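You operate a simulated robot arm through the tools that you are given. There is no shell and no other tool.

The job below is to be done with a simulated robot arm. You get a single attempt, and the scene is never put back.

JOB
Swap in the blue card and set heat and speed from it.
Fine: the blue card goes on the yellow pad, the orange card on the desk top.

The check looks at the end state, three seconds after you hand in, the way a careful person would. Anything else that was tipped, shoved, dropped, spilled or broken makes it a failure.

ROBOT AND FRAMES
A 6-joint arm with a fingered hand, fixed in place. Base frame: the origin is on the floor under the middle of its stand, x ahead of it, y to its left, z up; the work surface is at about z = 800. Readings come in mm, rad, newtons and seconds.
With the tool pointing down near the work surface it reaches from about 320 to 740 mm from the base axis. Its first joint turns from -2.007 to 2.007 rad. Payload 4 kg.
The TCP is the grasp point between the finger pads, 26 mm short of the fingertips. In the tool frame z runs along the fingers and y along their closing line. The gripper opens to 132 mm; its body begins 73 mm behind the TCP. The gripper is a hand of 4 fingers: y runs from the thumb to the fingers, the wrist lies at [0, 0, -239] in the tool frame.
Orientation is told as [roll, pitch, yaw] about the base's x, y, z axes, in that order, counted from this pose: with the fingers straight down and closing along the base's y, the tool's x points along the base's -x, its y along +y and its z along -z.

CONTROLS
- The arm moves only by the tool step_arm. Its argument "moves" is text: rows parted by semicolons, each of 6 numbers parted by spaces: the turn, a rotation vector about the base's x, y, z in rad, then the shift along the base's x, y, z in mm. In form: wx wy wz dx dy dz; .... A call has 1 to 20 rows; each row is the pose to reach, as a shift and turn from the pose commanded when the call began. Each row takes 0.2 s and may step no farther than 50 mm and 0.15 rad from the row before; otherwise, the whole call is refused. Where a pose cannot be reached the arm comes as near as it can. A force on the tool above 40 N (or 10 N above the force at the start of the call, whichever is more), or a blocked arm, ends the call early, and 0.2 s more pass. In this call time passes only in rows, and 0.2 s behind the last. The reply holds the time, the measured pose of the TCP, the force on the tool along the base axes, the opening and the grip force, in the units named above and with some noise, with the torque about the TCP (base axes, N m) and any sound that the robot's microphone picked up.
- Cameras (640 x 400 px; columns grow to the right, rows downward): "scene" is fixed at [219, 504.3, 1547.5]; the picture's right is [-0.79, 0.62, 0.00], its down [0.58, 0.73, -0.35] and it looks along [-0.22, -0.28, -0.94] (base axes); focal length 214 px, centre (320, 200). "wrist" rides on the gripper at [68, 2, -97] in the tool frame; the picture's right is [-0.03, 1.00, 0.00], its down [-0.82, -0.02, -0.58] and it looks along [-0.58, -0.01, 0.82] (tool axes); focal length 270 px, centre (320, 200).
- camera(camera): a new picture of that camera. It takes no simulated time.
- lift_body(by): slides the trunk up (or, below 0, down) by that many mm; the arm rides with it, the base frame stays. It gives what a move gives, with no picture.
- move_fingers(finger1, finger2, finger3, thumb_bend): sets how far each is bent, from 0 (flat) to 1 (curled in); at 0.3 the hand is open as for a grip, at 0.7 the pads meet at the TCP. One left out holds its place. A second passes; each finger stops where it meets its share of the squeeze, and holds until it gets a number again. It is the only way to open and close the hand. It gives what a move gives, with no picture; readings hold the bend of each and the force on the fingers (four entries, about 0 where the hand has none), thumb and palm.
- probe_pixels(camera, pixels): for up to 12 pixels [column, row] of the newest picture of that camera ("zoom" is the newest enlarged one), the place [x, y, z] in the base frame of the surface seen there, good to about 2 mm. It takes no simulated time.
- enlarge(camera, box): a new picture of the part [left, top, right, bottom] of that camera's present view, enlarged. It takes no simulated time.
- close_job(): hands the job in; it is judged then, once.

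Leave the gripper open and the arm clear of the work at the hand-in unless told otherwise.

The tools are called after "Request:" as a command line: name --argument value ..., lists and objects as JSON in quotes. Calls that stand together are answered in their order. step_arm: Moves the arm, as the interface text tells. Its arguments: {"type":"object","properties":{"moves":{"type":"string"}},"required":["moves"]} The other tools are called the same way: lift_body (by) moves the trunk up or down; move_fingers (finger1, finger2, finger3, thumb_bend) moves the fingers one by one; camera (camera) takes a picture; probe_pixels (camera, pixels) gives the place of the surface under pixels of a picture; enlarge (camera, box) takes an enlarged picture of a part of a camera's view; close_job () hands the job in.

At the start:

```text
time_s: 0.0
tcp_pos: [32.4, 407.5, 1243.2]
ee_rot: [0.001, 0.001, 0.001]
force: [-0.1, 0.1, -0.7]
wrist_torque: [-0.03, 0.0, -0.03]
grip_width: 131.7
finger_force: 0.1
shape: jaw
bend: [0.3, 0.3, 0.3, 0.3]
finger forces: [0.1, 0.0, 0.0, 0.0, 0.0, 0.0]
trunk travel left (down, up): [-925.0, 65.0]
```

scene: 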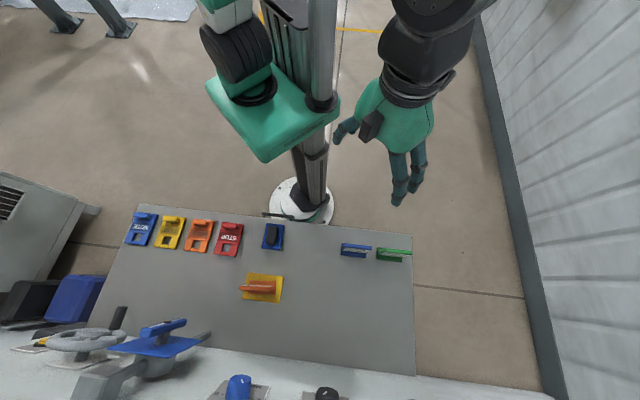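
wrist: 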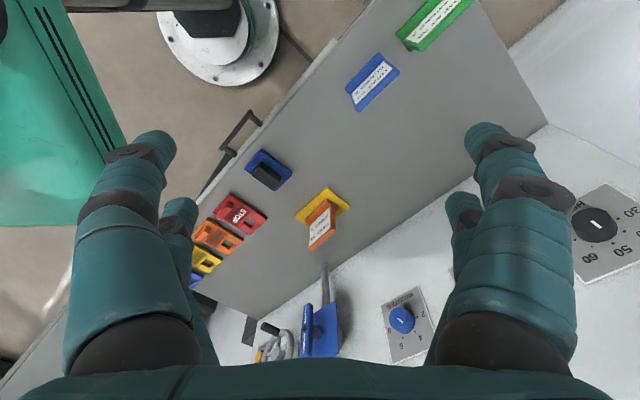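

I see a desk with switches on the left, an orange card standing on a yellow pad (scene about 260,288), and blue and green cards at about (355,250) and (393,254). There are dials on the white table beyond. I'll enlarge these areas to read them.

Request:
enlarge --camera "scene" --box '[220, 200, 420, 325]'

Request:
enlarge --camera "wrist" --box '[280, 0, 480, 125]'

Request:
enlarge --camera "wrist" --box '[280, 160, 440, 260]'

Request:
enlarge --camera "wrist" --box '[340, 270, 480, 370]'

Request:
enlarge --camera "wrist" --box '[540, 170, 640, 290]'

```text
3.20 times, centred on (320, 262) of scene
```

zoom: 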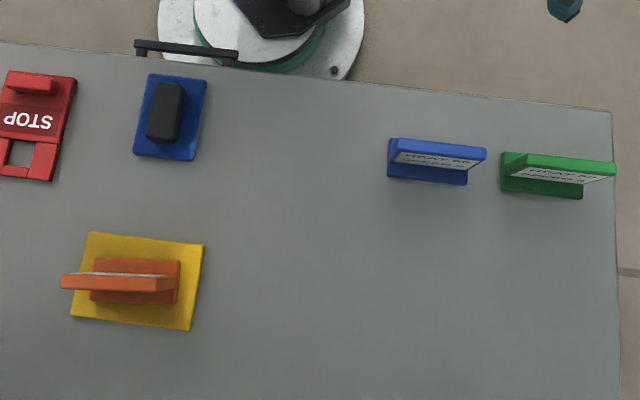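

```text
3.20 times, centred on (380, 62) of wrist
```

zoom: 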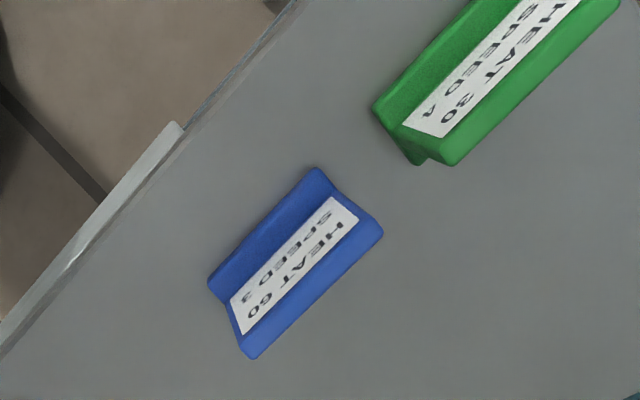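

```text
4.00 times, centred on (360, 210) of wrist
```

zoom: 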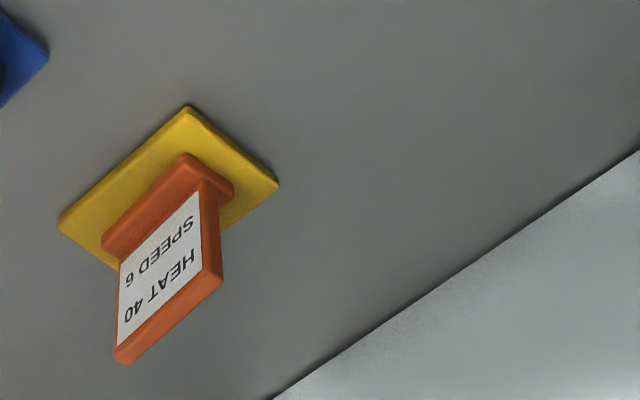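

```text
4.00 times, centred on (410, 320) of wrist
```

zoom: 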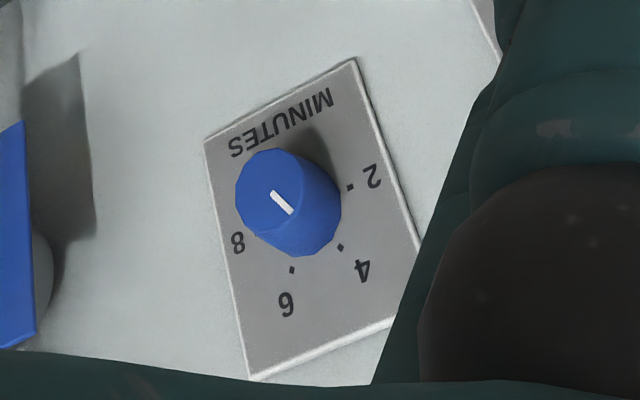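

```text
3.33 times, centred on (590, 230) of wrist
```

zoom: 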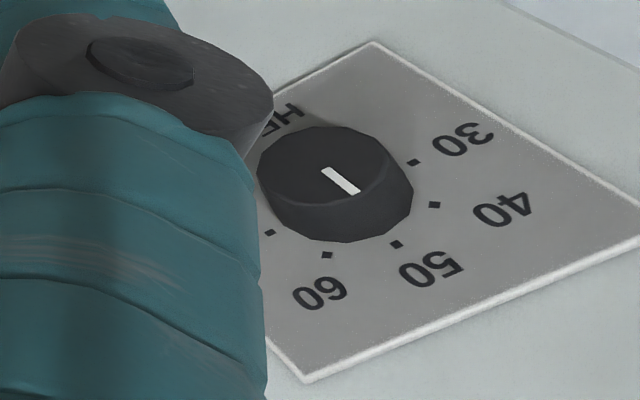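

The blue card seems to read HEAT 60, SPEED 3. I see a MINUTES dial and a HEAT dial, but no SPEED control so far. I'll probe the cards, pad, lever and dial places.

Request:
probe_pixels --camera "scene" --pixels '[[355, 250], [393, 254], [260, 288], [248, 300], [272, 235], [238, 386], [326, 393], [160, 340], [80, 340], [140, 205], [413, 235], [415, 373]]'

Request:
probe_pixels --camera "wrist" --pixels '[[402, 320], [596, 224], [330, 330], [280, 345], [325, 270], [248, 330], [321, 225], [370, 83], [432, 22], [265, 170], [548, 120], [600, 150]]'

Request:
enlarge --camera "scene" --box '[0, 300, 160, 400]'

Request:
enlarge --camera "scene" --box '[80, 290, 240, 400]'

Request:
enlarge --camera "scene" --box '[200, 340, 360, 400]'

Request:
enlarge --camera "scene" --box '[110, 195, 300, 310]'

Request:
enlarge --camera "wrist" --box '[230, 280, 360, 370]'

```text
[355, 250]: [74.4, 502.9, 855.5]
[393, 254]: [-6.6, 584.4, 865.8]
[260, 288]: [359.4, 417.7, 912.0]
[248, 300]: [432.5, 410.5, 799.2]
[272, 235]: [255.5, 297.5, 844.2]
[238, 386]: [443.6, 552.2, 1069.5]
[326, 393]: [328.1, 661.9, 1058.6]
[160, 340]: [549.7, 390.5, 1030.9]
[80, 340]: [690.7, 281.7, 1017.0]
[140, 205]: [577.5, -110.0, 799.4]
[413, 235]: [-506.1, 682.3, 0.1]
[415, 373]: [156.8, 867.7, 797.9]
```

```text
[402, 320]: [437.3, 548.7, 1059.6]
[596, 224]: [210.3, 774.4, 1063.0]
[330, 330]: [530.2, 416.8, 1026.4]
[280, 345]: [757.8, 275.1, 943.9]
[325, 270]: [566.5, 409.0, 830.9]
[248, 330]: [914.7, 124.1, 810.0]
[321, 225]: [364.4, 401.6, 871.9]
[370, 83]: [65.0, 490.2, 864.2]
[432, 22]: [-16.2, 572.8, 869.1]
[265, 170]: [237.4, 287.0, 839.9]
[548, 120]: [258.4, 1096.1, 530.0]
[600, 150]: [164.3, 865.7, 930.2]
```

```text
4.00 times, centred on (80, 350) of scene
```

zoom: 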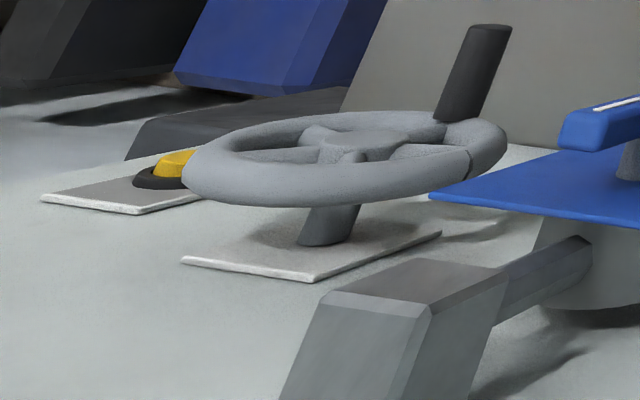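

```text
3.64 times, centred on (160, 345) of scene
```

zoom: 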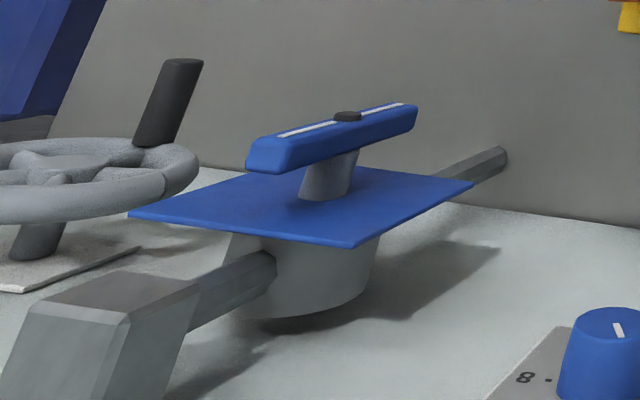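

```text
4.00 times, centred on (280, 370) of scene
```

zoom: 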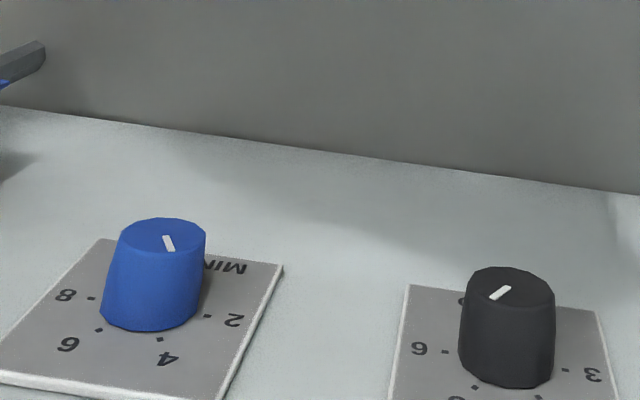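

```text
3.37 times, centred on (205, 252) of scene
```

zoom: 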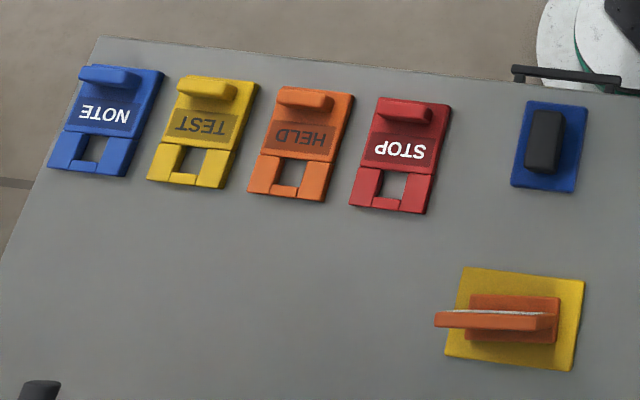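

```text
4.44 times, centred on (295, 325) of wrist
```

zoom: 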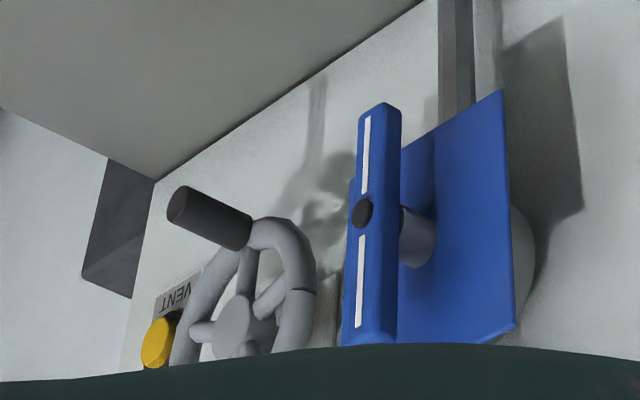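

The white surface turns out to be an upright panel behind the desk. It carries a lever, a wheel, a MINUTES dial, a black dial near [328,662,1058] and a HEAT dial near [210,774,1063]. I'll get the card geometry next.

Request:
enlarge --camera "scene" --box '[230, 260, 300, 310]'

Request:
probe_pixels --camera "zoom" --pixels '[[150, 125], [470, 160], [420, 380], [70, 330], [150, 190], [450, 200], [410, 325], [170, 315], [110, 225], [400, 240], [250, 205], [250, 240]]'

Request:
enlarge --camera "scene" --box '[335, 235, 419, 270]'

```text
8.00 times, centred on (265, 285) of scene
```

zoom: 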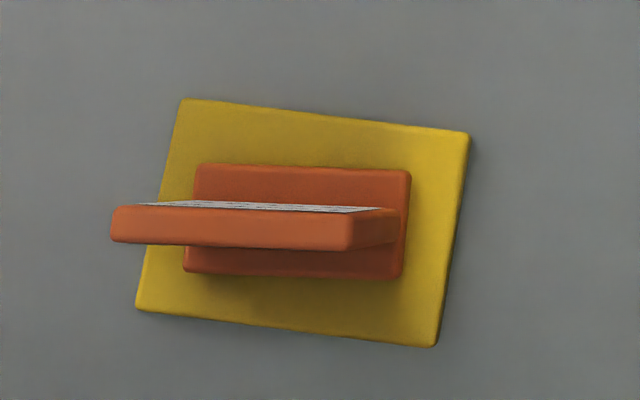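

```text
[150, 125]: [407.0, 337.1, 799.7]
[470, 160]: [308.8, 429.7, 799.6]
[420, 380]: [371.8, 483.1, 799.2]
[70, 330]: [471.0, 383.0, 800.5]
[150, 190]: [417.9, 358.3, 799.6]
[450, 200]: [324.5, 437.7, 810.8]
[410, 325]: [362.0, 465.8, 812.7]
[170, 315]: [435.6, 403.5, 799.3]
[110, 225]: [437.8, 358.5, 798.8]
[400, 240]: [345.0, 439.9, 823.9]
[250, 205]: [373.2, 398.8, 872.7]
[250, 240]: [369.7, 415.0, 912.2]
```

```text
7.62 times, centred on (377, 252) of scene
```

zoom: 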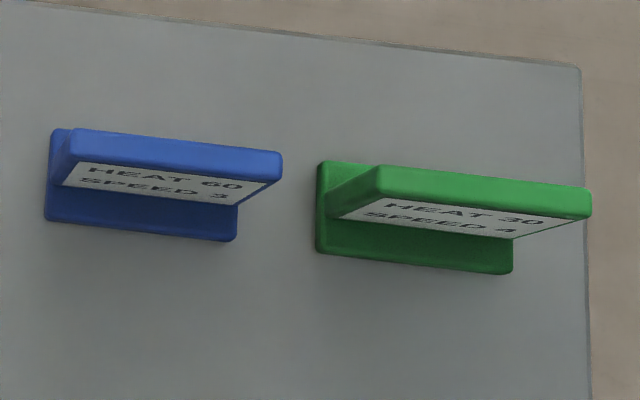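

The blue card reads HEAT 60, SPEED 3 on both faces. To read the dials I'll turn the hand toward the panel, staying well clear of it, with the TCP ending near [203,532,1200].

Request:
step_arm --moves "0.0386 -0.0906 0.0742 17 12.5 -4.3; 0.0772 -0.1812 0.1484 34 25 -8.6; 0.1158 -0.2718 0.2226 51 37.5 -12.9; 0.1544 -0.3624 0.2968 68 50 -17.2; 0.193 -0.453 0.371 85 62.5 -21.5; 0.2316 -0.5436 0.4452 102 75 -25.8; 0.2702 -0.6342 0.5194 119 87.5 -30.1; 0.3088 -0.7248 0.5936 136 100 -34.4; 0.3474 -0.8154 0.6678 153 112.5 -38.7; 0.386 -0.906 0.742 171 125 -43"

Request:
camera --camera "wrist"

Request:
camera --camera "scene"

```text
time_s: 2.2
tcp_pos: [202.4, 534.5, 1198.5]
ee_rot: [0.0, -0.957, 0.805]
force: [-0.1, 0.4, 0.4]
wrist_torque: [-0.04, 0.03, -0.01]
grip_width: 131.7
finger_force: 0.0
shape: jaw
bend: [0.3, 0.3, 0.3, 0.3]
finger forces: [0.0, 0.1, 0.0, 0.0, 0.1, 0.0]
trunk travel left (down, up): [-925.0, 65.0]
```

```text
taken
```

wrist: 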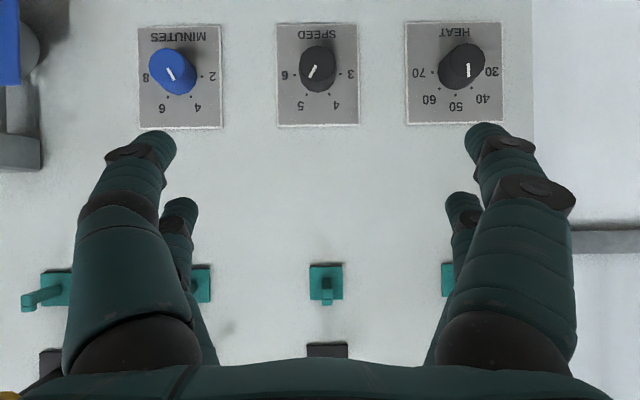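

```text
taken
```

scene: 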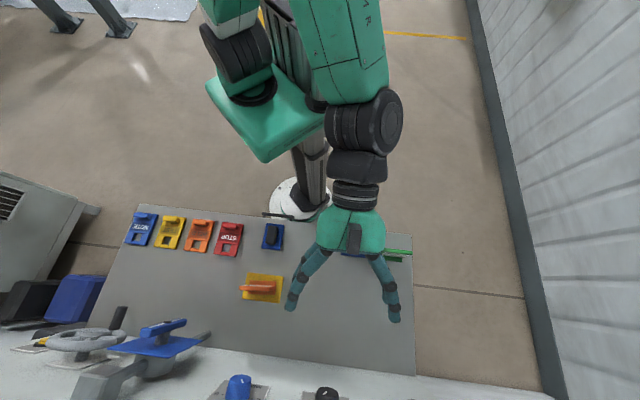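

Three dials (MINUTES, SPEED, HEAT) show upside down at the top of the wrist view. I'll enlarge the SPEED and HEAT dials and probe the panel.

Request:
enlarge --camera "wrist" --box '[270, 15, 366, 130]'

Request:
enlarge --camera "wrist" --box '[400, 15, 510, 130]'

Request:
probe_pixels --camera "wrist" --pixels '[[281, 28], [355, 28], [281, 123], [355, 120], [408, 27], [498, 28], [320, 150], [320, 230], [316, 60], [463, 55], [327, 270], [330, 350]]'

Request:
enlarge --camera "wrist" --box '[200, 220, 470, 380]'

```text
3.48 times, centred on (318, 72) of wrist
```

zoom: 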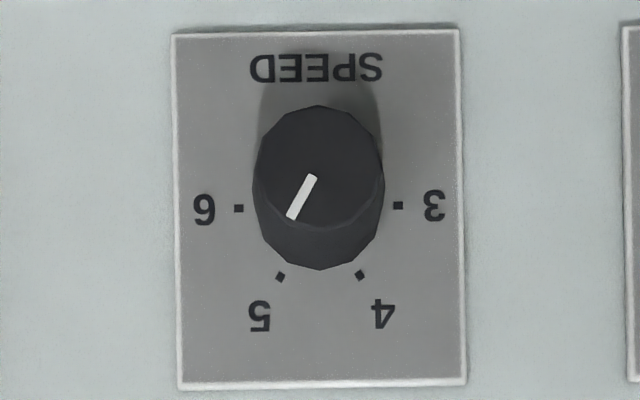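

```text
3.48 times, centred on (455, 72) of wrist
```

zoom: 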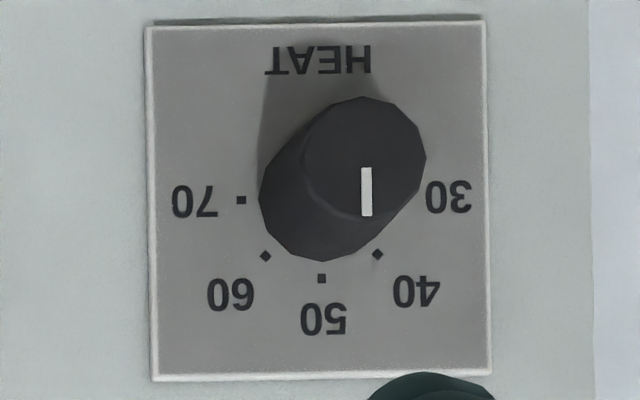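

```text
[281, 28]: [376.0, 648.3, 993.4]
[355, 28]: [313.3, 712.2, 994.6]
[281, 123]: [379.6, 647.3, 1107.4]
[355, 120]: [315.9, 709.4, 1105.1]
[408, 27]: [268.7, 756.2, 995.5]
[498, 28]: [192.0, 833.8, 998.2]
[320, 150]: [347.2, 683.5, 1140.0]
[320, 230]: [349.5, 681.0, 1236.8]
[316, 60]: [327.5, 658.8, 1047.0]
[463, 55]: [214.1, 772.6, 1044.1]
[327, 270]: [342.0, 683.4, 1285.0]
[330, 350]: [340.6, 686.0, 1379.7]
```

```text
2.37 times, centred on (335, 300) of wrist
```

zoom: 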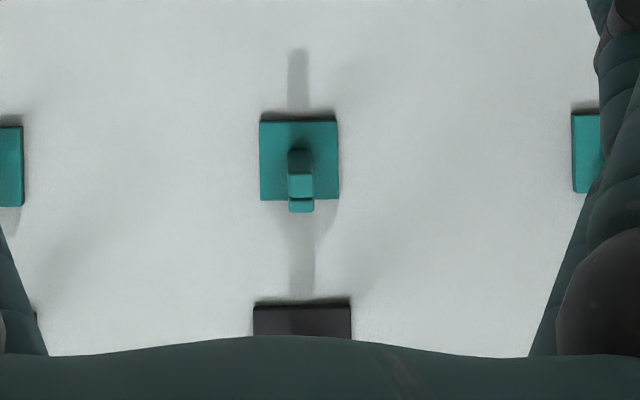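

SPEED now points at 5 and HEAT at 50. They need to go to 3 (120° counter-clockwise) and 60 (45° clockwise). I'll bring the hand in front of the HEAT knob, pointing straight at the panel and still about 100 mm away, so I can look again.

Request:
step_arm --moves "0.0363 -0.0357 -0.0017 -5.2 14.6 -12.7; 0.0727 -0.0713 -0.0035 -10.4 29.2 -25.3; 0.109 -0.107 -0.0052 -15.7 43.8 -38; 0.1453 -0.1427 -0.007 -20.9 58.4 -50.7; 0.1817 -0.1783 -0.0087 -26.1 73 -63.3; 0.218 -0.214 -0.0105 -31.3 87.6 -76; 0.2543 -0.2497 -0.0122 -36.6 102.3 -88.7; 0.2907 -0.2853 -0.014 -41.8 116.9 -101.3; 0.327 -0.321 -0.0157 -47 131.5 -114; 0.3633 -0.3567 -0.0175 -52.2 146.1 -126.7; 0.3997 -0.3923 -0.0192 -57.5 160.7 -139.3; 0.436 -0.428 -0.021 -62.7 175.3 -152"

Request:
camera --camera "wrist"

Request:
camera --camera "scene"

```text
time_s: 4.8
tcp_pos: [140.3, 707.8, 1047.2]
ee_rot: [-2.041, -1.568, 2.826]
force: [-0.1, -0.8, 0.2]
wrist_torque: [0.01, 0.0, -0.01]
grip_width: 131.9
finger_force: 0.1
shape: jaw
bend: [0.3, 0.3, 0.3, 0.3]
finger forces: [0.0, 0.0, 0.1, 0.0, 0.0, 0.0]
trunk travel left (down, up): [-925.0, 65.0]
```

```text
taken
```

wrist: 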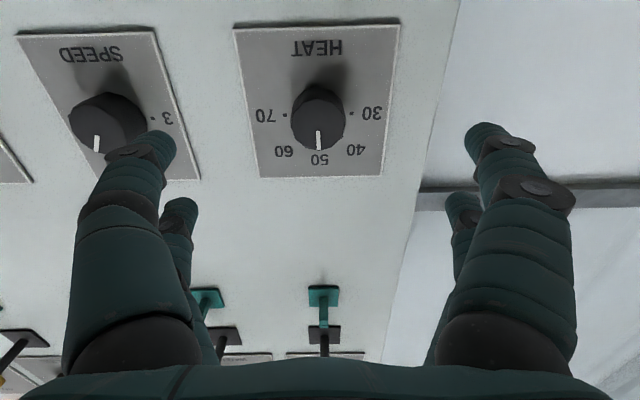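

```text
taken
```

scene: 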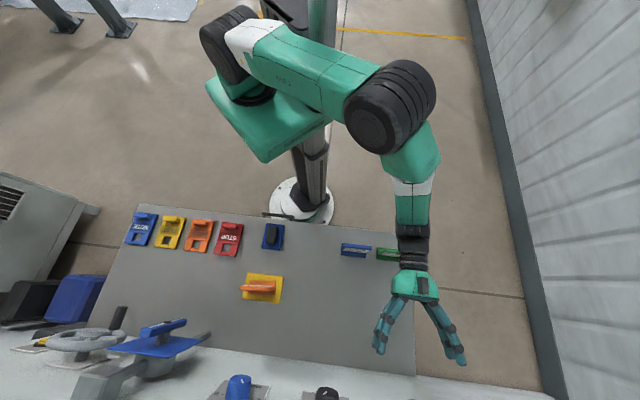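

The HEAT dial is now centred at about (318,118), pointing at 50. I'll enlarge it and probe the knob edges.

Request:
enlarge --camera "wrist" --box '[230, 20, 400, 185]'

Request:
probe_pixels --camera "wrist" --pixels '[[318, 118], [295, 118], [341, 118], [318, 95], [318, 145], [318, 160], [297, 130], [340, 130], [260, 150], [370, 150], [318, 105], [318, 135]]'

```text
2.42 times, centred on (315, 102) of wrist
```

zoom: 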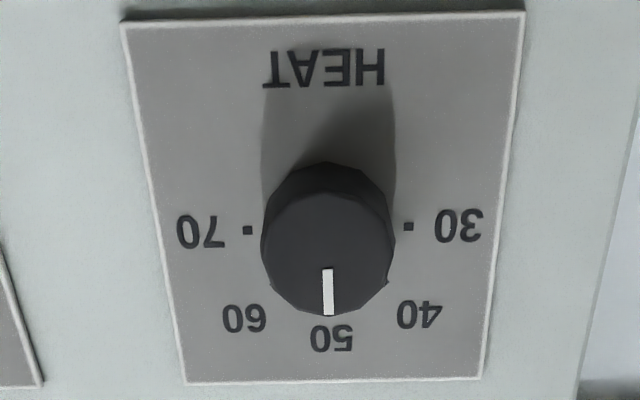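

```text
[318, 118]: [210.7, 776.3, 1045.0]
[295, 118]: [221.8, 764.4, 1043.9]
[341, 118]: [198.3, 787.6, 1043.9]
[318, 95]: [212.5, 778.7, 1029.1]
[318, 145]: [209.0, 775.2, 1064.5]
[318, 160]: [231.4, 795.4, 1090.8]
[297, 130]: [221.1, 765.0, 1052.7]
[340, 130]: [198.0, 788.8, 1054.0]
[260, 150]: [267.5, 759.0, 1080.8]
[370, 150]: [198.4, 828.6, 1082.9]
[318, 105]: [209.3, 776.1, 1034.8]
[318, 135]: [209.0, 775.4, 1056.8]
```

The knob axis is at about s=400 mm along the panel, z=1048, and the face is 28 mm proud of the plate. I'll probe the fingers themselves to learn how far the tips reach.

Request:
probe_pixels --camera "wrist" --pixels '[[485, 128], [480, 140], [505, 165], [535, 190], [460, 198], [465, 225], [155, 136], [160, 150], [135, 155], [105, 195], [180, 203], [175, 225]]'

```text
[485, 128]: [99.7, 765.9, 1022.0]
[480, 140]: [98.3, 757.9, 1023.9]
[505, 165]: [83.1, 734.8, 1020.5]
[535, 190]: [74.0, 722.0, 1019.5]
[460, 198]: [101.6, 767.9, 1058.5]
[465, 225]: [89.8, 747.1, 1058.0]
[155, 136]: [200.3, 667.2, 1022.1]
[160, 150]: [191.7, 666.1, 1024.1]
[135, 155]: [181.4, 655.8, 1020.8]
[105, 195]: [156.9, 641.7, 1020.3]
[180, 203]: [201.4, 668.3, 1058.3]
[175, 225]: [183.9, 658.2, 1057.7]
```

The open digits reach about 15 mm ahead of the TCP and sit two per side. I'll pre-roll the hand by -0.39 rad about the panel normal, then move in so the digits straddle the HEAT knob with the tips short of the plate.

Request:
step_arm --moves "-0.0919 -0.0919 0 0 0 0; -0.1838 -0.1838 0 0 0 0; -0.2758 -0.2758 0 0.7 -0.7 0; -0.2758 -0.2758 0 18.7 17.3 0; -0.2758 -0.2758 0 36.7 35.3 0; -0.2758 -0.2758 0 52.7 51.3 0; -0.2758 -0.2758 0 66.5 65.1 0"

Request:
camera --camera "wrist"

```text
time_s: 6.4
tcp_pos: [206.8, 772.6, 1049.5]
ee_rot: [-1.572, -1.182, 2.358]
force: [0.1, 0.4, -0.1]
wrist_torque: [0.01, -0.01, -0.01]
grip_width: 131.8
finger_force: 0.1
shape: jaw
bend: [0.3, 0.3, 0.3, 0.3]
finger forces: [0.0, 0.0, 0.1, 0.1, 0.0, 0.0]
trunk travel left (down, up): [-925.0, 65.0]
```

```text
taken
```

wrist: 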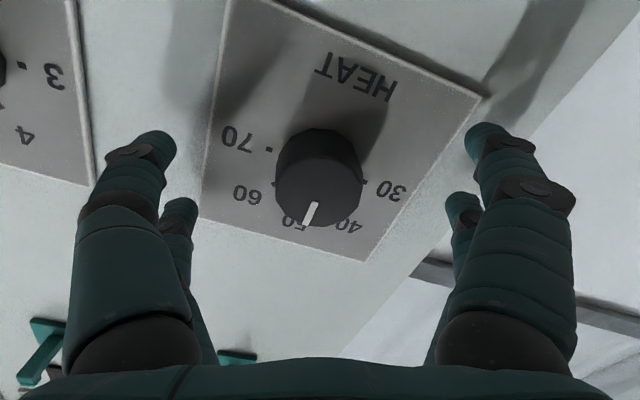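

The knob sits centred between the digits at (318,175). I'll close the hand gently.

Request:
move_fingers --finger1 0.5 --finger2 0.5 --finger3 0.5 --thumb_bend 0.5

Request:
camera --camera "wrist"

```text
time_s: 7.4
tcp_pos: [206.1, 772.8, 1048.2]
ee_rot: [-1.573, -1.179, 2.356]
force: [-0.2, -0.2, 0.6]
wrist_torque: [0.03, -0.01, -0.03]
grip_width: 66.5
finger_force: 0.0
shape: fingers
bend: [0.5, 0.5, 0.5, 0.5]
finger forces: [0.0, 0.0, 0.0, 0.0, 0.1, 0.1]
trunk travel left (down, up): [-925.0, 65.0]
```

```text
taken
```

wrist: 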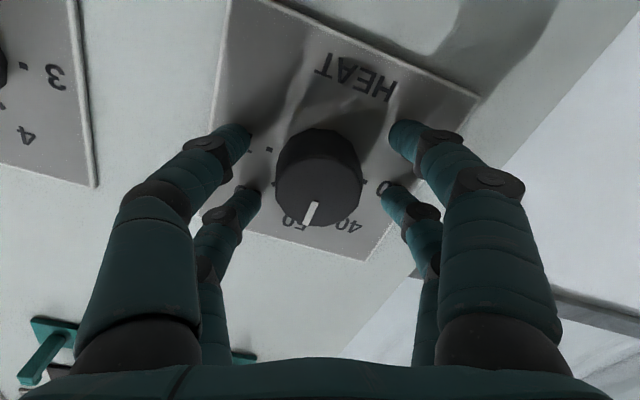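

The closing is even. I'll check how close the tips are to the plate.

Request:
probe_pixels --camera "wrist" --pixels '[[240, 132], [247, 145], [400, 128], [395, 140], [250, 192], [390, 190], [318, 150], [280, 175], [358, 175], [270, 120]]'

```text
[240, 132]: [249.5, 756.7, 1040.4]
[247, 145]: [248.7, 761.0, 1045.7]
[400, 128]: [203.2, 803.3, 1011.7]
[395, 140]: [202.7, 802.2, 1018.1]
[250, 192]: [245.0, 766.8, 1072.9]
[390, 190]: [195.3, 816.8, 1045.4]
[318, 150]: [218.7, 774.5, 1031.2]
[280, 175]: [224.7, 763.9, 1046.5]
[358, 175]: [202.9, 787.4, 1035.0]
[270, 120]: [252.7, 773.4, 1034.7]
```

The tips are at n≈715, about 10 mm short of the plate. I'll close until they grip.

Request:
move_fingers --finger1 0.62 --finger2 0.62 --finger3 0.62 --thumb_bend 0.62

Request:
camera --camera "wrist"

```text
time_s: 8.4
tcp_pos: [206.5, 772.3, 1048.3]
ee_rot: [-1.572, -1.18, 2.355]
force: [1.2, -0.2, 1.2]
wrist_torque: [0.01, -0.01, -0.05]
grip_width: 27.7
finger_force: 1.3
shape: fingers
bend: [0.61, 0.61, 0.6, 0.62]
finger forces: [0.2, 0.5, 1.2, 0.1, 0.5, 0.0]
trunk travel left (down, up): [-925.0, 65.0]
```

```text
taken
```

wrist: 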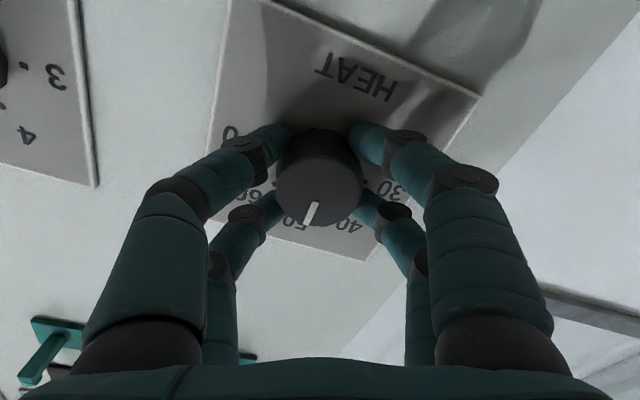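

Light contact on all digits. I'll squeeze more firmly.

Request:
move_fingers --finger1 0.75 --finger2 0.75 --finger3 0.75 --thumb_bend 0.75

Request:
camera --camera "wrist"

```text
time_s: 9.4
tcp_pos: [208.3, 773.2, 1048.9]
ee_rot: [-1.574, -1.181, 2.357]
force: [6.7, 0.7, 3.1]
wrist_torque: [0.08, -0.08, 0.0]
grip_width: 21.0
finger_force: 15.3
shape: fingers
bend: [0.63, 0.62, 0.62, 0.67]
finger forces: [5.7, 8.5, 5.6, 0.0, 12.0, 0.0]
trunk travel left (down, up): [-925.0, 65.0]
```

```text
taken
```

wrist: 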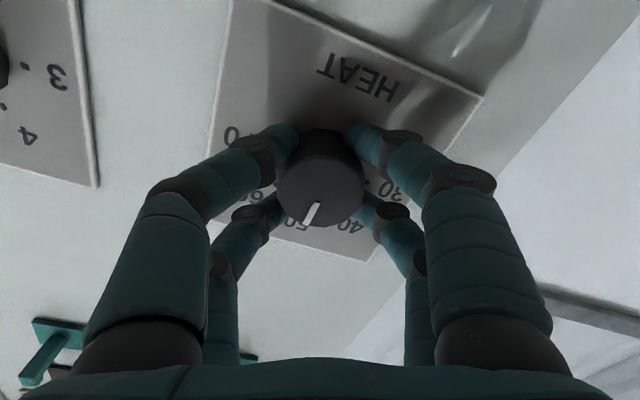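

Firm grip, with fingers at about 6–8 N each. I'll rotate +0.785 rad about the panel normal (clockwise facing the panel), toward 60.

Request:
step_arm --moves "0.0694 0.0694 0 0 0 0; 0.1388 0.1388 0 0 0 0; 0.2082 0.2082 0 0 0 0; 0.2776 0.2776 0 0 0 0"

Request:
camera --camera "wrist"

```text
time_s: 10.4
tcp_pos: [207.3, 772.7, 1048.9]
ee_rot: [1.688, -1.565, -0.905]
force: [8.1, 1.9, 5.3]
wrist_torque: [0.13, -0.09, 0.0]
grip_width: 20.7
finger_force: 16.2
shape: fingers
bend: [0.63, 0.62, 0.62, 0.67]
finger forces: [5.4, 9.9, 6.1, 0.0, 10.8, 0.0]
trunk travel left (down, up): [-925.0, 65.0]
```

```text
taken
```

wrist: 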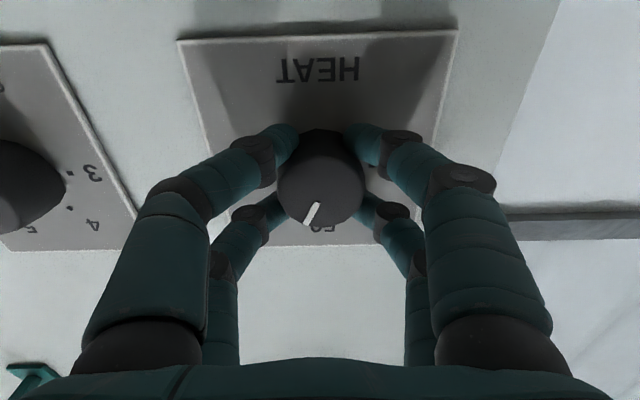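

The knob turns with the hand without slipping, and the pointer is now halfway between 50 and 60. I'll turn the remaining 0.393 rad.

Request:
step_arm --moves "0.0694 0.0694 0 0 0 0; 0.1388 0.1388 0 0 0 0; 0.2082 0.2082 0 0 0 0; 0.2776 0.2776 0 0 0 0"

Request:
camera --camera "wrist"

```text
time_s: 11.4
tcp_pos: [207.7, 772.7, 1049.0]
ee_rot: [1.569, -1.173, -0.785]
force: [7.2, 1.0, 4.7]
wrist_torque: [0.13, -0.14, -0.06]
grip_width: 20.2
finger_force: 16.0
shape: fingers
bend: [0.63, 0.62, 0.62, 0.67]
finger forces: [6.4, 10.7, 6.1, 0.0, 10.1, 0.1]
trunk travel left (down, up): [-925.0, 65.0]
```

```text
taken
```

wrist: 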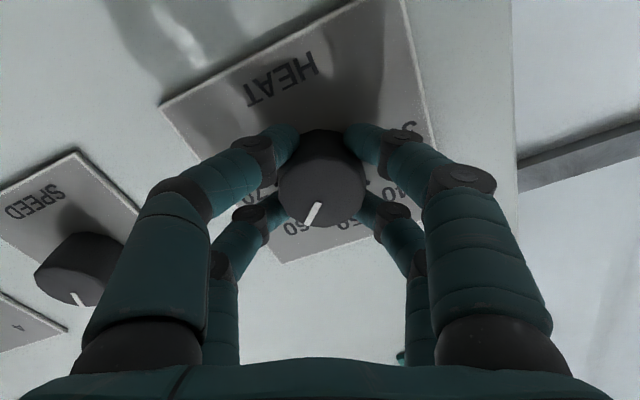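

The pointer appears to point at 60. I'll open the digits and check before backing off.

Request:
move_fingers --finger1 0.5 --finger2 0.5 --finger3 0.5 --thumb_bend 0.5

Request:
enlarge --camera "wrist" --box '[200, 40, 450, 270]'

```text
time_s: 12.4
tcp_pos: [207.0, 772.5, 1047.7]
ee_rot: [1.57, -1.177, -0.784]
force: [0.5, 0.6, -0.3]
wrist_torque: [-0.03, 0.0, 0.01]
grip_width: 65.2
finger_force: 0.0
shape: fingers
bend: [0.5, 0.5, 0.5, 0.5]
finger forces: [0.1, 0.0, 0.0, 0.1, 0.0, 0.1]
trunk travel left (down, up): [-925.0, 65.0]
```

```text
1.74 times, centred on (325, 155) of wrist
```

zoom: 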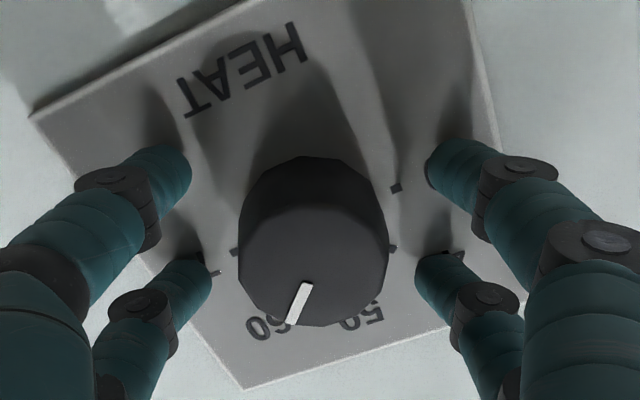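

I'll back straight off 93 mm, then un-roll the hand for a clear look at the HEAT dial.

Request:
step_arm --moves "0 0 0 -18 -18 0; 0 0 0 -36 -36 0; 0 0 0 -54 -54 0; -0.093 -0.093 0 -66 -66 0; -0.186 -0.186 0 -66 -66 0; -0.2794 -0.2794 0 -66 -66 0"

Request:
enlarge --camera "wrist" --box '[230, 20, 400, 185]'

Request:
camera --camera "wrist"

```text
time_s: 13.8
tcp_pos: [140.5, 707.6, 1048.5]
ee_rot: [-1.662, -1.569, 2.445]
force: [0.5, -0.6, 0.3]
wrist_torque: [0.02, -0.05, -0.05]
grip_width: 65.5
finger_force: 0.0
shape: fingers
bend: [0.5, 0.5, 0.5, 0.5]
finger forces: [0.1, 0.1, 0.0, 0.1, 0.1, 0.1]
trunk travel left (down, up): [-925.0, 65.0]
```

```text
2.42 times, centred on (315, 102) of wrist
```

zoom: 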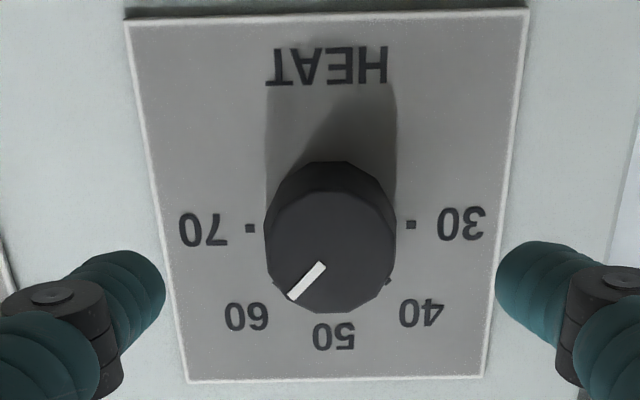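

```text
taken
```

wrist: 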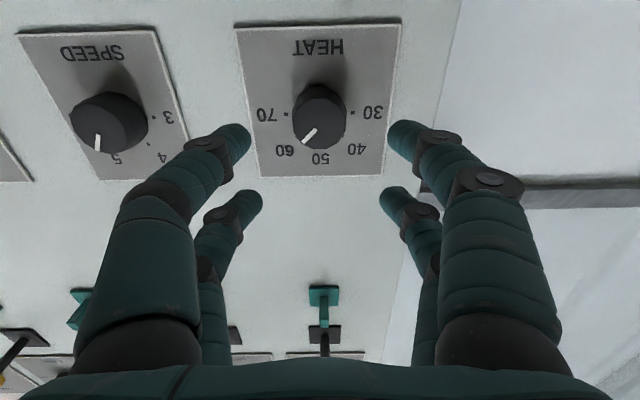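

HEAT looks set to 60. I'll measure the pointer's angle by probing both ends of the white line (zoom pixels (293,296) and (321,267)).

Request:
probe_pixels --camera "zoom" --pixels '[[293, 295], [321, 267], [307, 281], [250, 229], [411, 225], [388, 282], [330, 235]]'

```text
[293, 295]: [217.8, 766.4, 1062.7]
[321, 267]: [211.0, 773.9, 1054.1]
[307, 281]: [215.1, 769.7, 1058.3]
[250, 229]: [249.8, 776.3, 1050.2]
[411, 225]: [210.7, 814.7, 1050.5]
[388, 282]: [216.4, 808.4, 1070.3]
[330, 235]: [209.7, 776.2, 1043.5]
```

HEAT's pointer is at about 46° on the 70 side of top, which is 60. Next I'll shift sideways to the SPEED dial, keeping 97 mm off the knob face.

Request:
step_arm --moves "0 0 0 23.1 -23.1 0; 0 0 0 46.2 -46.2 0; 0 0 0 69.3 -69.3 0; 0 0 0 92.4 -92.4 0; 0 0 0 115.6 -115.6 0"

Request:
camera --camera "wrist"

Request:
enlarge --camera "wrist" --box '[230, 20, 400, 185]'

Request:
probe_pixels --camera "wrist" --pixels '[[318, 118], [295, 118], [341, 118], [318, 95], [318, 145], [297, 130], [340, 130], [318, 105], [318, 135], [318, 160]]'

```text
time_s: 15.0
tcp_pos: [256.8, 589.8, 1047.5]
ee_rot: [1.663, -1.57, -0.88]
force: [-0.7, -1.0, 0.6]
wrist_torque: [-0.03, 0.01, 0.0]
grip_width: 65.5
finger_force: 0.0
shape: fingers
bend: [0.5, 0.5, 0.5, 0.5]
finger forces: [0.0, 0.0, 0.0, 0.0, 0.0, 0.2]
trunk travel left (down, up): [-925.0, 65.0]
```

```text
taken
```

wrist: 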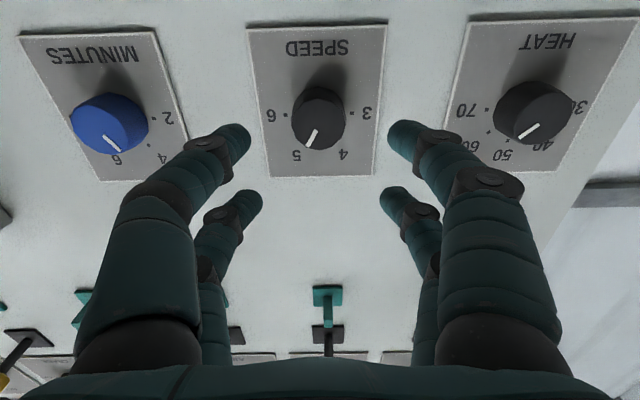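

```text
2.42 times, centred on (315, 102) of wrist
```

zoom: 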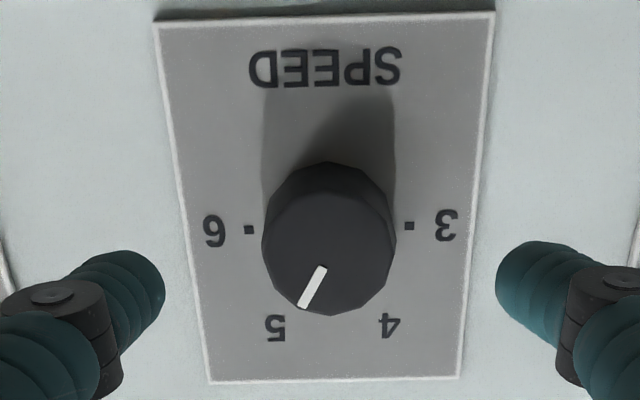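

```text
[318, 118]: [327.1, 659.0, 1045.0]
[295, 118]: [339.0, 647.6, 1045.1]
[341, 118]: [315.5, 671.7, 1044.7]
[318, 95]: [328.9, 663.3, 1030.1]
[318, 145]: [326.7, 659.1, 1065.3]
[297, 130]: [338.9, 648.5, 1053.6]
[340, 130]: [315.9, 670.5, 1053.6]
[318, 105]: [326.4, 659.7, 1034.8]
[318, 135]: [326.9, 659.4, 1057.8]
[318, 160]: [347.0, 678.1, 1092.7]
```

SPEED is centred at (318,118), pointing at 5. I'll roll the hand +1.047 rad first so that it can turn 120° back, and check the pose it reaches.

Request:
step_arm --moves "0.0925 0.0925 0 0 0 0; 0.185 0.185 0 0 0 0; 0.2776 0.2776 0 0 0 0; 0.3701 0.3701 0 0 0 0; 0.4627 0.4627 0 0 0 0; 0.5552 0.5552 0 0 0 0; 0.6478 0.6478 0 0 0 0; 0.7403 0.7403 0 -0.7 0.7 0"

Request:
camera --camera "wrist"

Request:
camera --camera "scene"

```text
time_s: 16.8
tcp_pos: [255.5, 591.2, 1047.3]
ee_rot: [1.568, -0.523, -0.785]
force: [0.6, -0.3, -0.1]
wrist_torque: [-0.02, -0.02, -0.02]
grip_width: 65.5
finger_force: 0.1
shape: fingers
bend: [0.5, 0.5, 0.5, 0.5]
finger forces: [0.0, 0.1, 0.1, 0.1, 0.0, 0.0]
trunk travel left (down, up): [-925.0, 65.0]
```

```text
taken
```

wrist: 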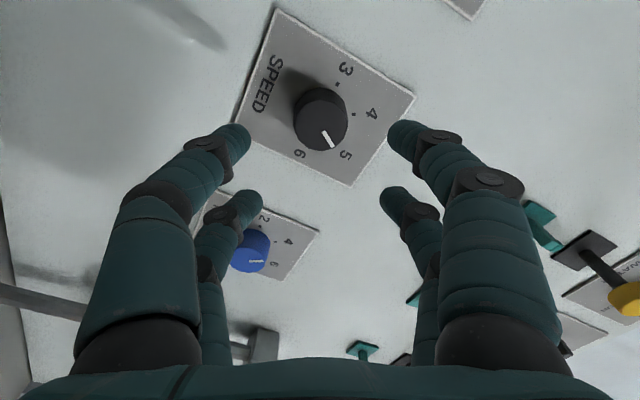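

```text
taken
```

scene: 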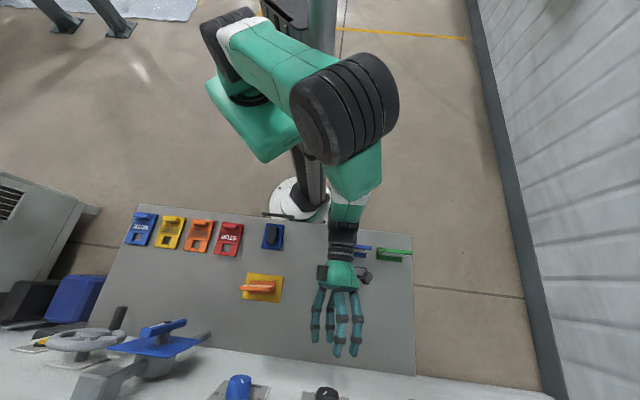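

The pose was reached with roll +60°. I'll move in onto the SPEED knob.

Request:
step_arm --moves "0 0 0 18 17.2 0; 0 0 0 36 34.4 0; 0 0 0 52 49.8 0; 0 0 0 67.4 64.5 0"

Request:
camera --camera "wrist"

```text
time_s: 17.8
tcp_pos: [322.8, 656.2, 1047.6]
ee_rot: [1.57, -0.524, -0.785]
force: [-0.2, -0.9, 1.0]
wrist_torque: [-0.02, 0.01, -0.03]
grip_width: 65.8
finger_force: 0.1
shape: fingers
bend: [0.5, 0.5, 0.5, 0.5]
finger forces: [0.0, 0.0, 0.0, 0.0, 0.1, 0.1]
trunk travel left (down, up): [-925.0, 65.0]
```

```text
taken
```

wrist: 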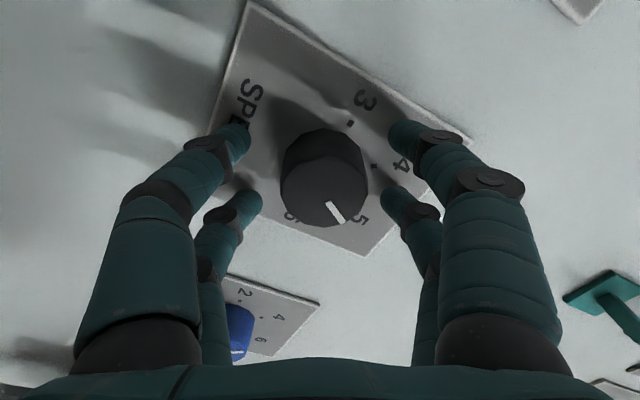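

The knob is well between the digits. I'll close onto it.

Request:
move_fingers --finger1 0.6 --finger2 0.6 --finger3 0.6 --thumb_bend 0.6

Request:
move_fingers --finger1 0.75 --finger2 0.75 --finger3 0.75 --thumb_bend 0.75

Request:
camera --camera "wrist"

```text
time_s: 18.8
tcp_pos: [324.2, 657.6, 1048.7]
ee_rot: [1.569, -0.524, -0.786]
force: [-0.1, -0.3, 0.8]
wrist_torque: [0.03, -0.05, 0.0]
grip_width: 33.2
finger_force: 0.7
shape: fingers
bend: [0.6, 0.59, 0.6, 0.6]
finger forces: [0.0, 0.5, 0.1, 0.0, 0.1, 0.0]
trunk travel left (down, up): [-925.0, 65.0]
```

```text
time_s: 19.8
tcp_pos: [323.5, 656.5, 1047.8]
ee_rot: [1.569, -0.524, -0.784]
force: [4.3, 1.1, -0.4]
wrist_torque: [0.05, -0.01, -0.03]
grip_width: 19.7
finger_force: 14.3
shape: fingers
bend: [0.63, 0.61, 0.63, 0.68]
finger forces: [6.3, 8.0, 5.5, 0.0, 9.2, 0.0]
trunk travel left (down, up): [-925.0, 65.0]
```

```text
taken
```

wrist: 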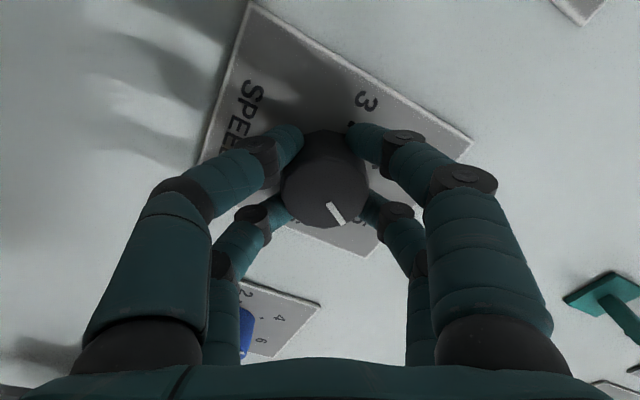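

Gripped. I'll turn counter-clockwise, the first 60° of 120°.

Request:
step_arm --moves "-0.0925 -0.0925 0 0 0 0; -0.185 -0.185 0 0 0 0; -0.2776 -0.2776 0 0 0 0; -0.3701 -0.3701 0 0 0 0; -0.4627 -0.4627 0 0 0 0; -0.5552 -0.5552 0 0 0 0; -0.6478 -0.6478 0 0 0 0; -0.7403 -0.7403 0 0 0 0"

Request:
camera --camera "wrist"

```text
time_s: 21.6
tcp_pos: [323.9, 656.3, 1048.2]
ee_rot: [-1.751, -1.568, 2.536]
force: [10.6, -4.9, -0.6]
wrist_torque: [0.04, -0.01, -0.18]
grip_width: 19.3
finger_force: 15.6
shape: fingers
bend: [0.63, 0.61, 0.63, 0.68]
finger forces: [5.0, 6.9, 6.7, 0.0, 12.4, 0.1]
trunk travel left (down, up): [-925.0, 65.0]
```

```text
taken
```

wrist: 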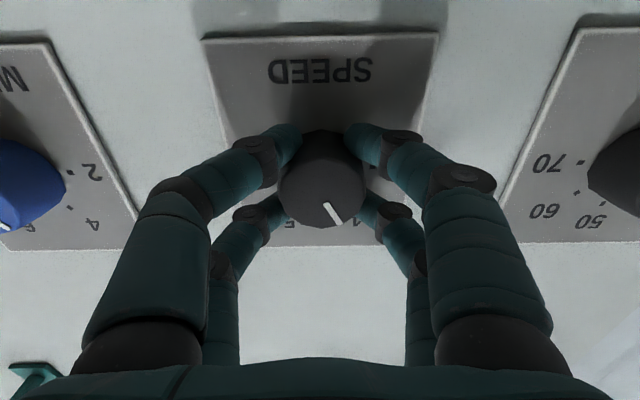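

The pointer now sits at 4, still fixed in the hand. I'll turn the remaining 60°.

Request:
step_arm --moves "-0.0925 -0.0925 0 0 0 0; -0.185 -0.185 0 0 0 0; -0.2776 -0.2776 0 0 0 0; -0.3701 -0.3701 0 0 0 0; -0.4627 -0.4627 0 0 0 0; -0.5552 -0.5552 0 0 0 0; -0.6478 -0.6478 0 0 0 0; -0.7403 -0.7403 0 0 0 0"

Request:
camera --camera "wrist"

```text
time_s: 23.4
tcp_pos: [325.2, 654.6, 1049.9]
ee_rot: [-1.575, -0.523, 2.358]
force: [13.0, -5.0, 7.9]
wrist_torque: [0.1, -0.08, -0.24]
grip_width: 19.6
finger_force: 16.5
shape: fingers
bend: [0.63, 0.62, 0.62, 0.68]
finger forces: [5.6, 5.2, 6.8, 0.0, 15.3, 0.0]
trunk travel left (down, up): [-925.0, 65.0]
```

```text
taken
```

wrist: 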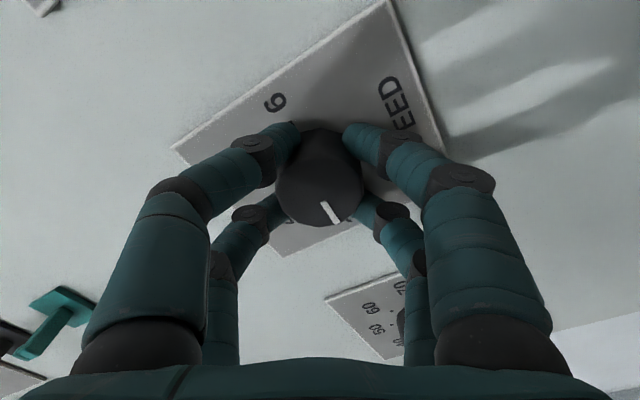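

I'll release the knob and back off to check it.

Request:
move_fingers --finger1 0.5 --finger2 0.5 --finger3 0.5 --thumb_bend 0.5

Request:
step_arm --moves "0 0 0 -18 -18 0; 0 0 0 -36 -36 0; 0 0 0 -54 -54 0; 0.0925 0.0925 0 -66 -66 0; 0.185 0.185 0 -66 -66 0; 0.2776 0.2776 0 -66 -66 0; 0.3701 0.3701 0 -66 -66 0; 0.4627 0.4627 0 -66 -66 0; 0.5552 0.5552 0 -66 -66 0; 0.6478 0.6478 0 -66 -66 0; 0.7403 0.7403 0 -66 -66 0"

Request:
camera --camera "wrist"

Request:
enlarge --camera "wrist" --box '[230, 20, 400, 185]'

```text
time_s: 24.4
tcp_pos: [322.9, 656.0, 1046.6]
ee_rot: [-1.571, -0.523, 2.356]
force: [-0.3, 0.2, 0.0]
wrist_torque: [-0.01, 0.04, 0.01]
grip_width: 65.2
finger_force: 0.0
shape: fingers
bend: [0.5, 0.5, 0.5, 0.5]
finger forces: [0.1, 0.1, 0.1, 0.1, 0.0, 0.1]
trunk travel left (down, up): [-925.0, 65.0]
```

```text
time_s: 26.8
tcp_pos: [257.2, 589.8, 1047.9]
ee_rot: [1.647, -1.57, -0.864]
force: [-0.2, -0.1, 0.6]
wrist_torque: [-0.03, -0.02, -0.02]
grip_width: 65.5
finger_force: 0.1
shape: fingers
bend: [0.5, 0.5, 0.5, 0.5]
finger forces: [0.0, 0.0, 0.1, 0.0, 0.0, 0.1]
trunk travel left (down, up): [-925.0, 65.0]
```

```text
taken
```

wrist: 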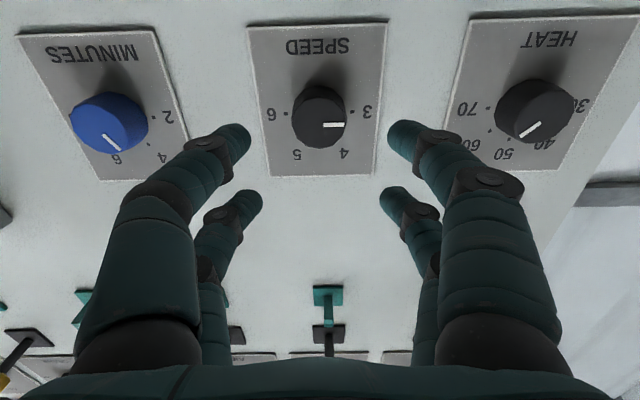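

```text
2.42 times, centred on (315, 102) of wrist
```

zoom: 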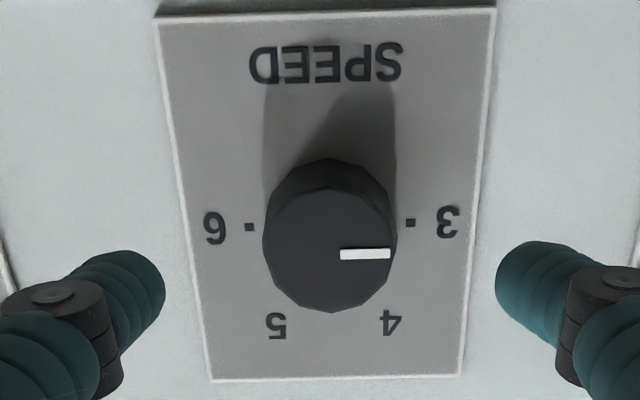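

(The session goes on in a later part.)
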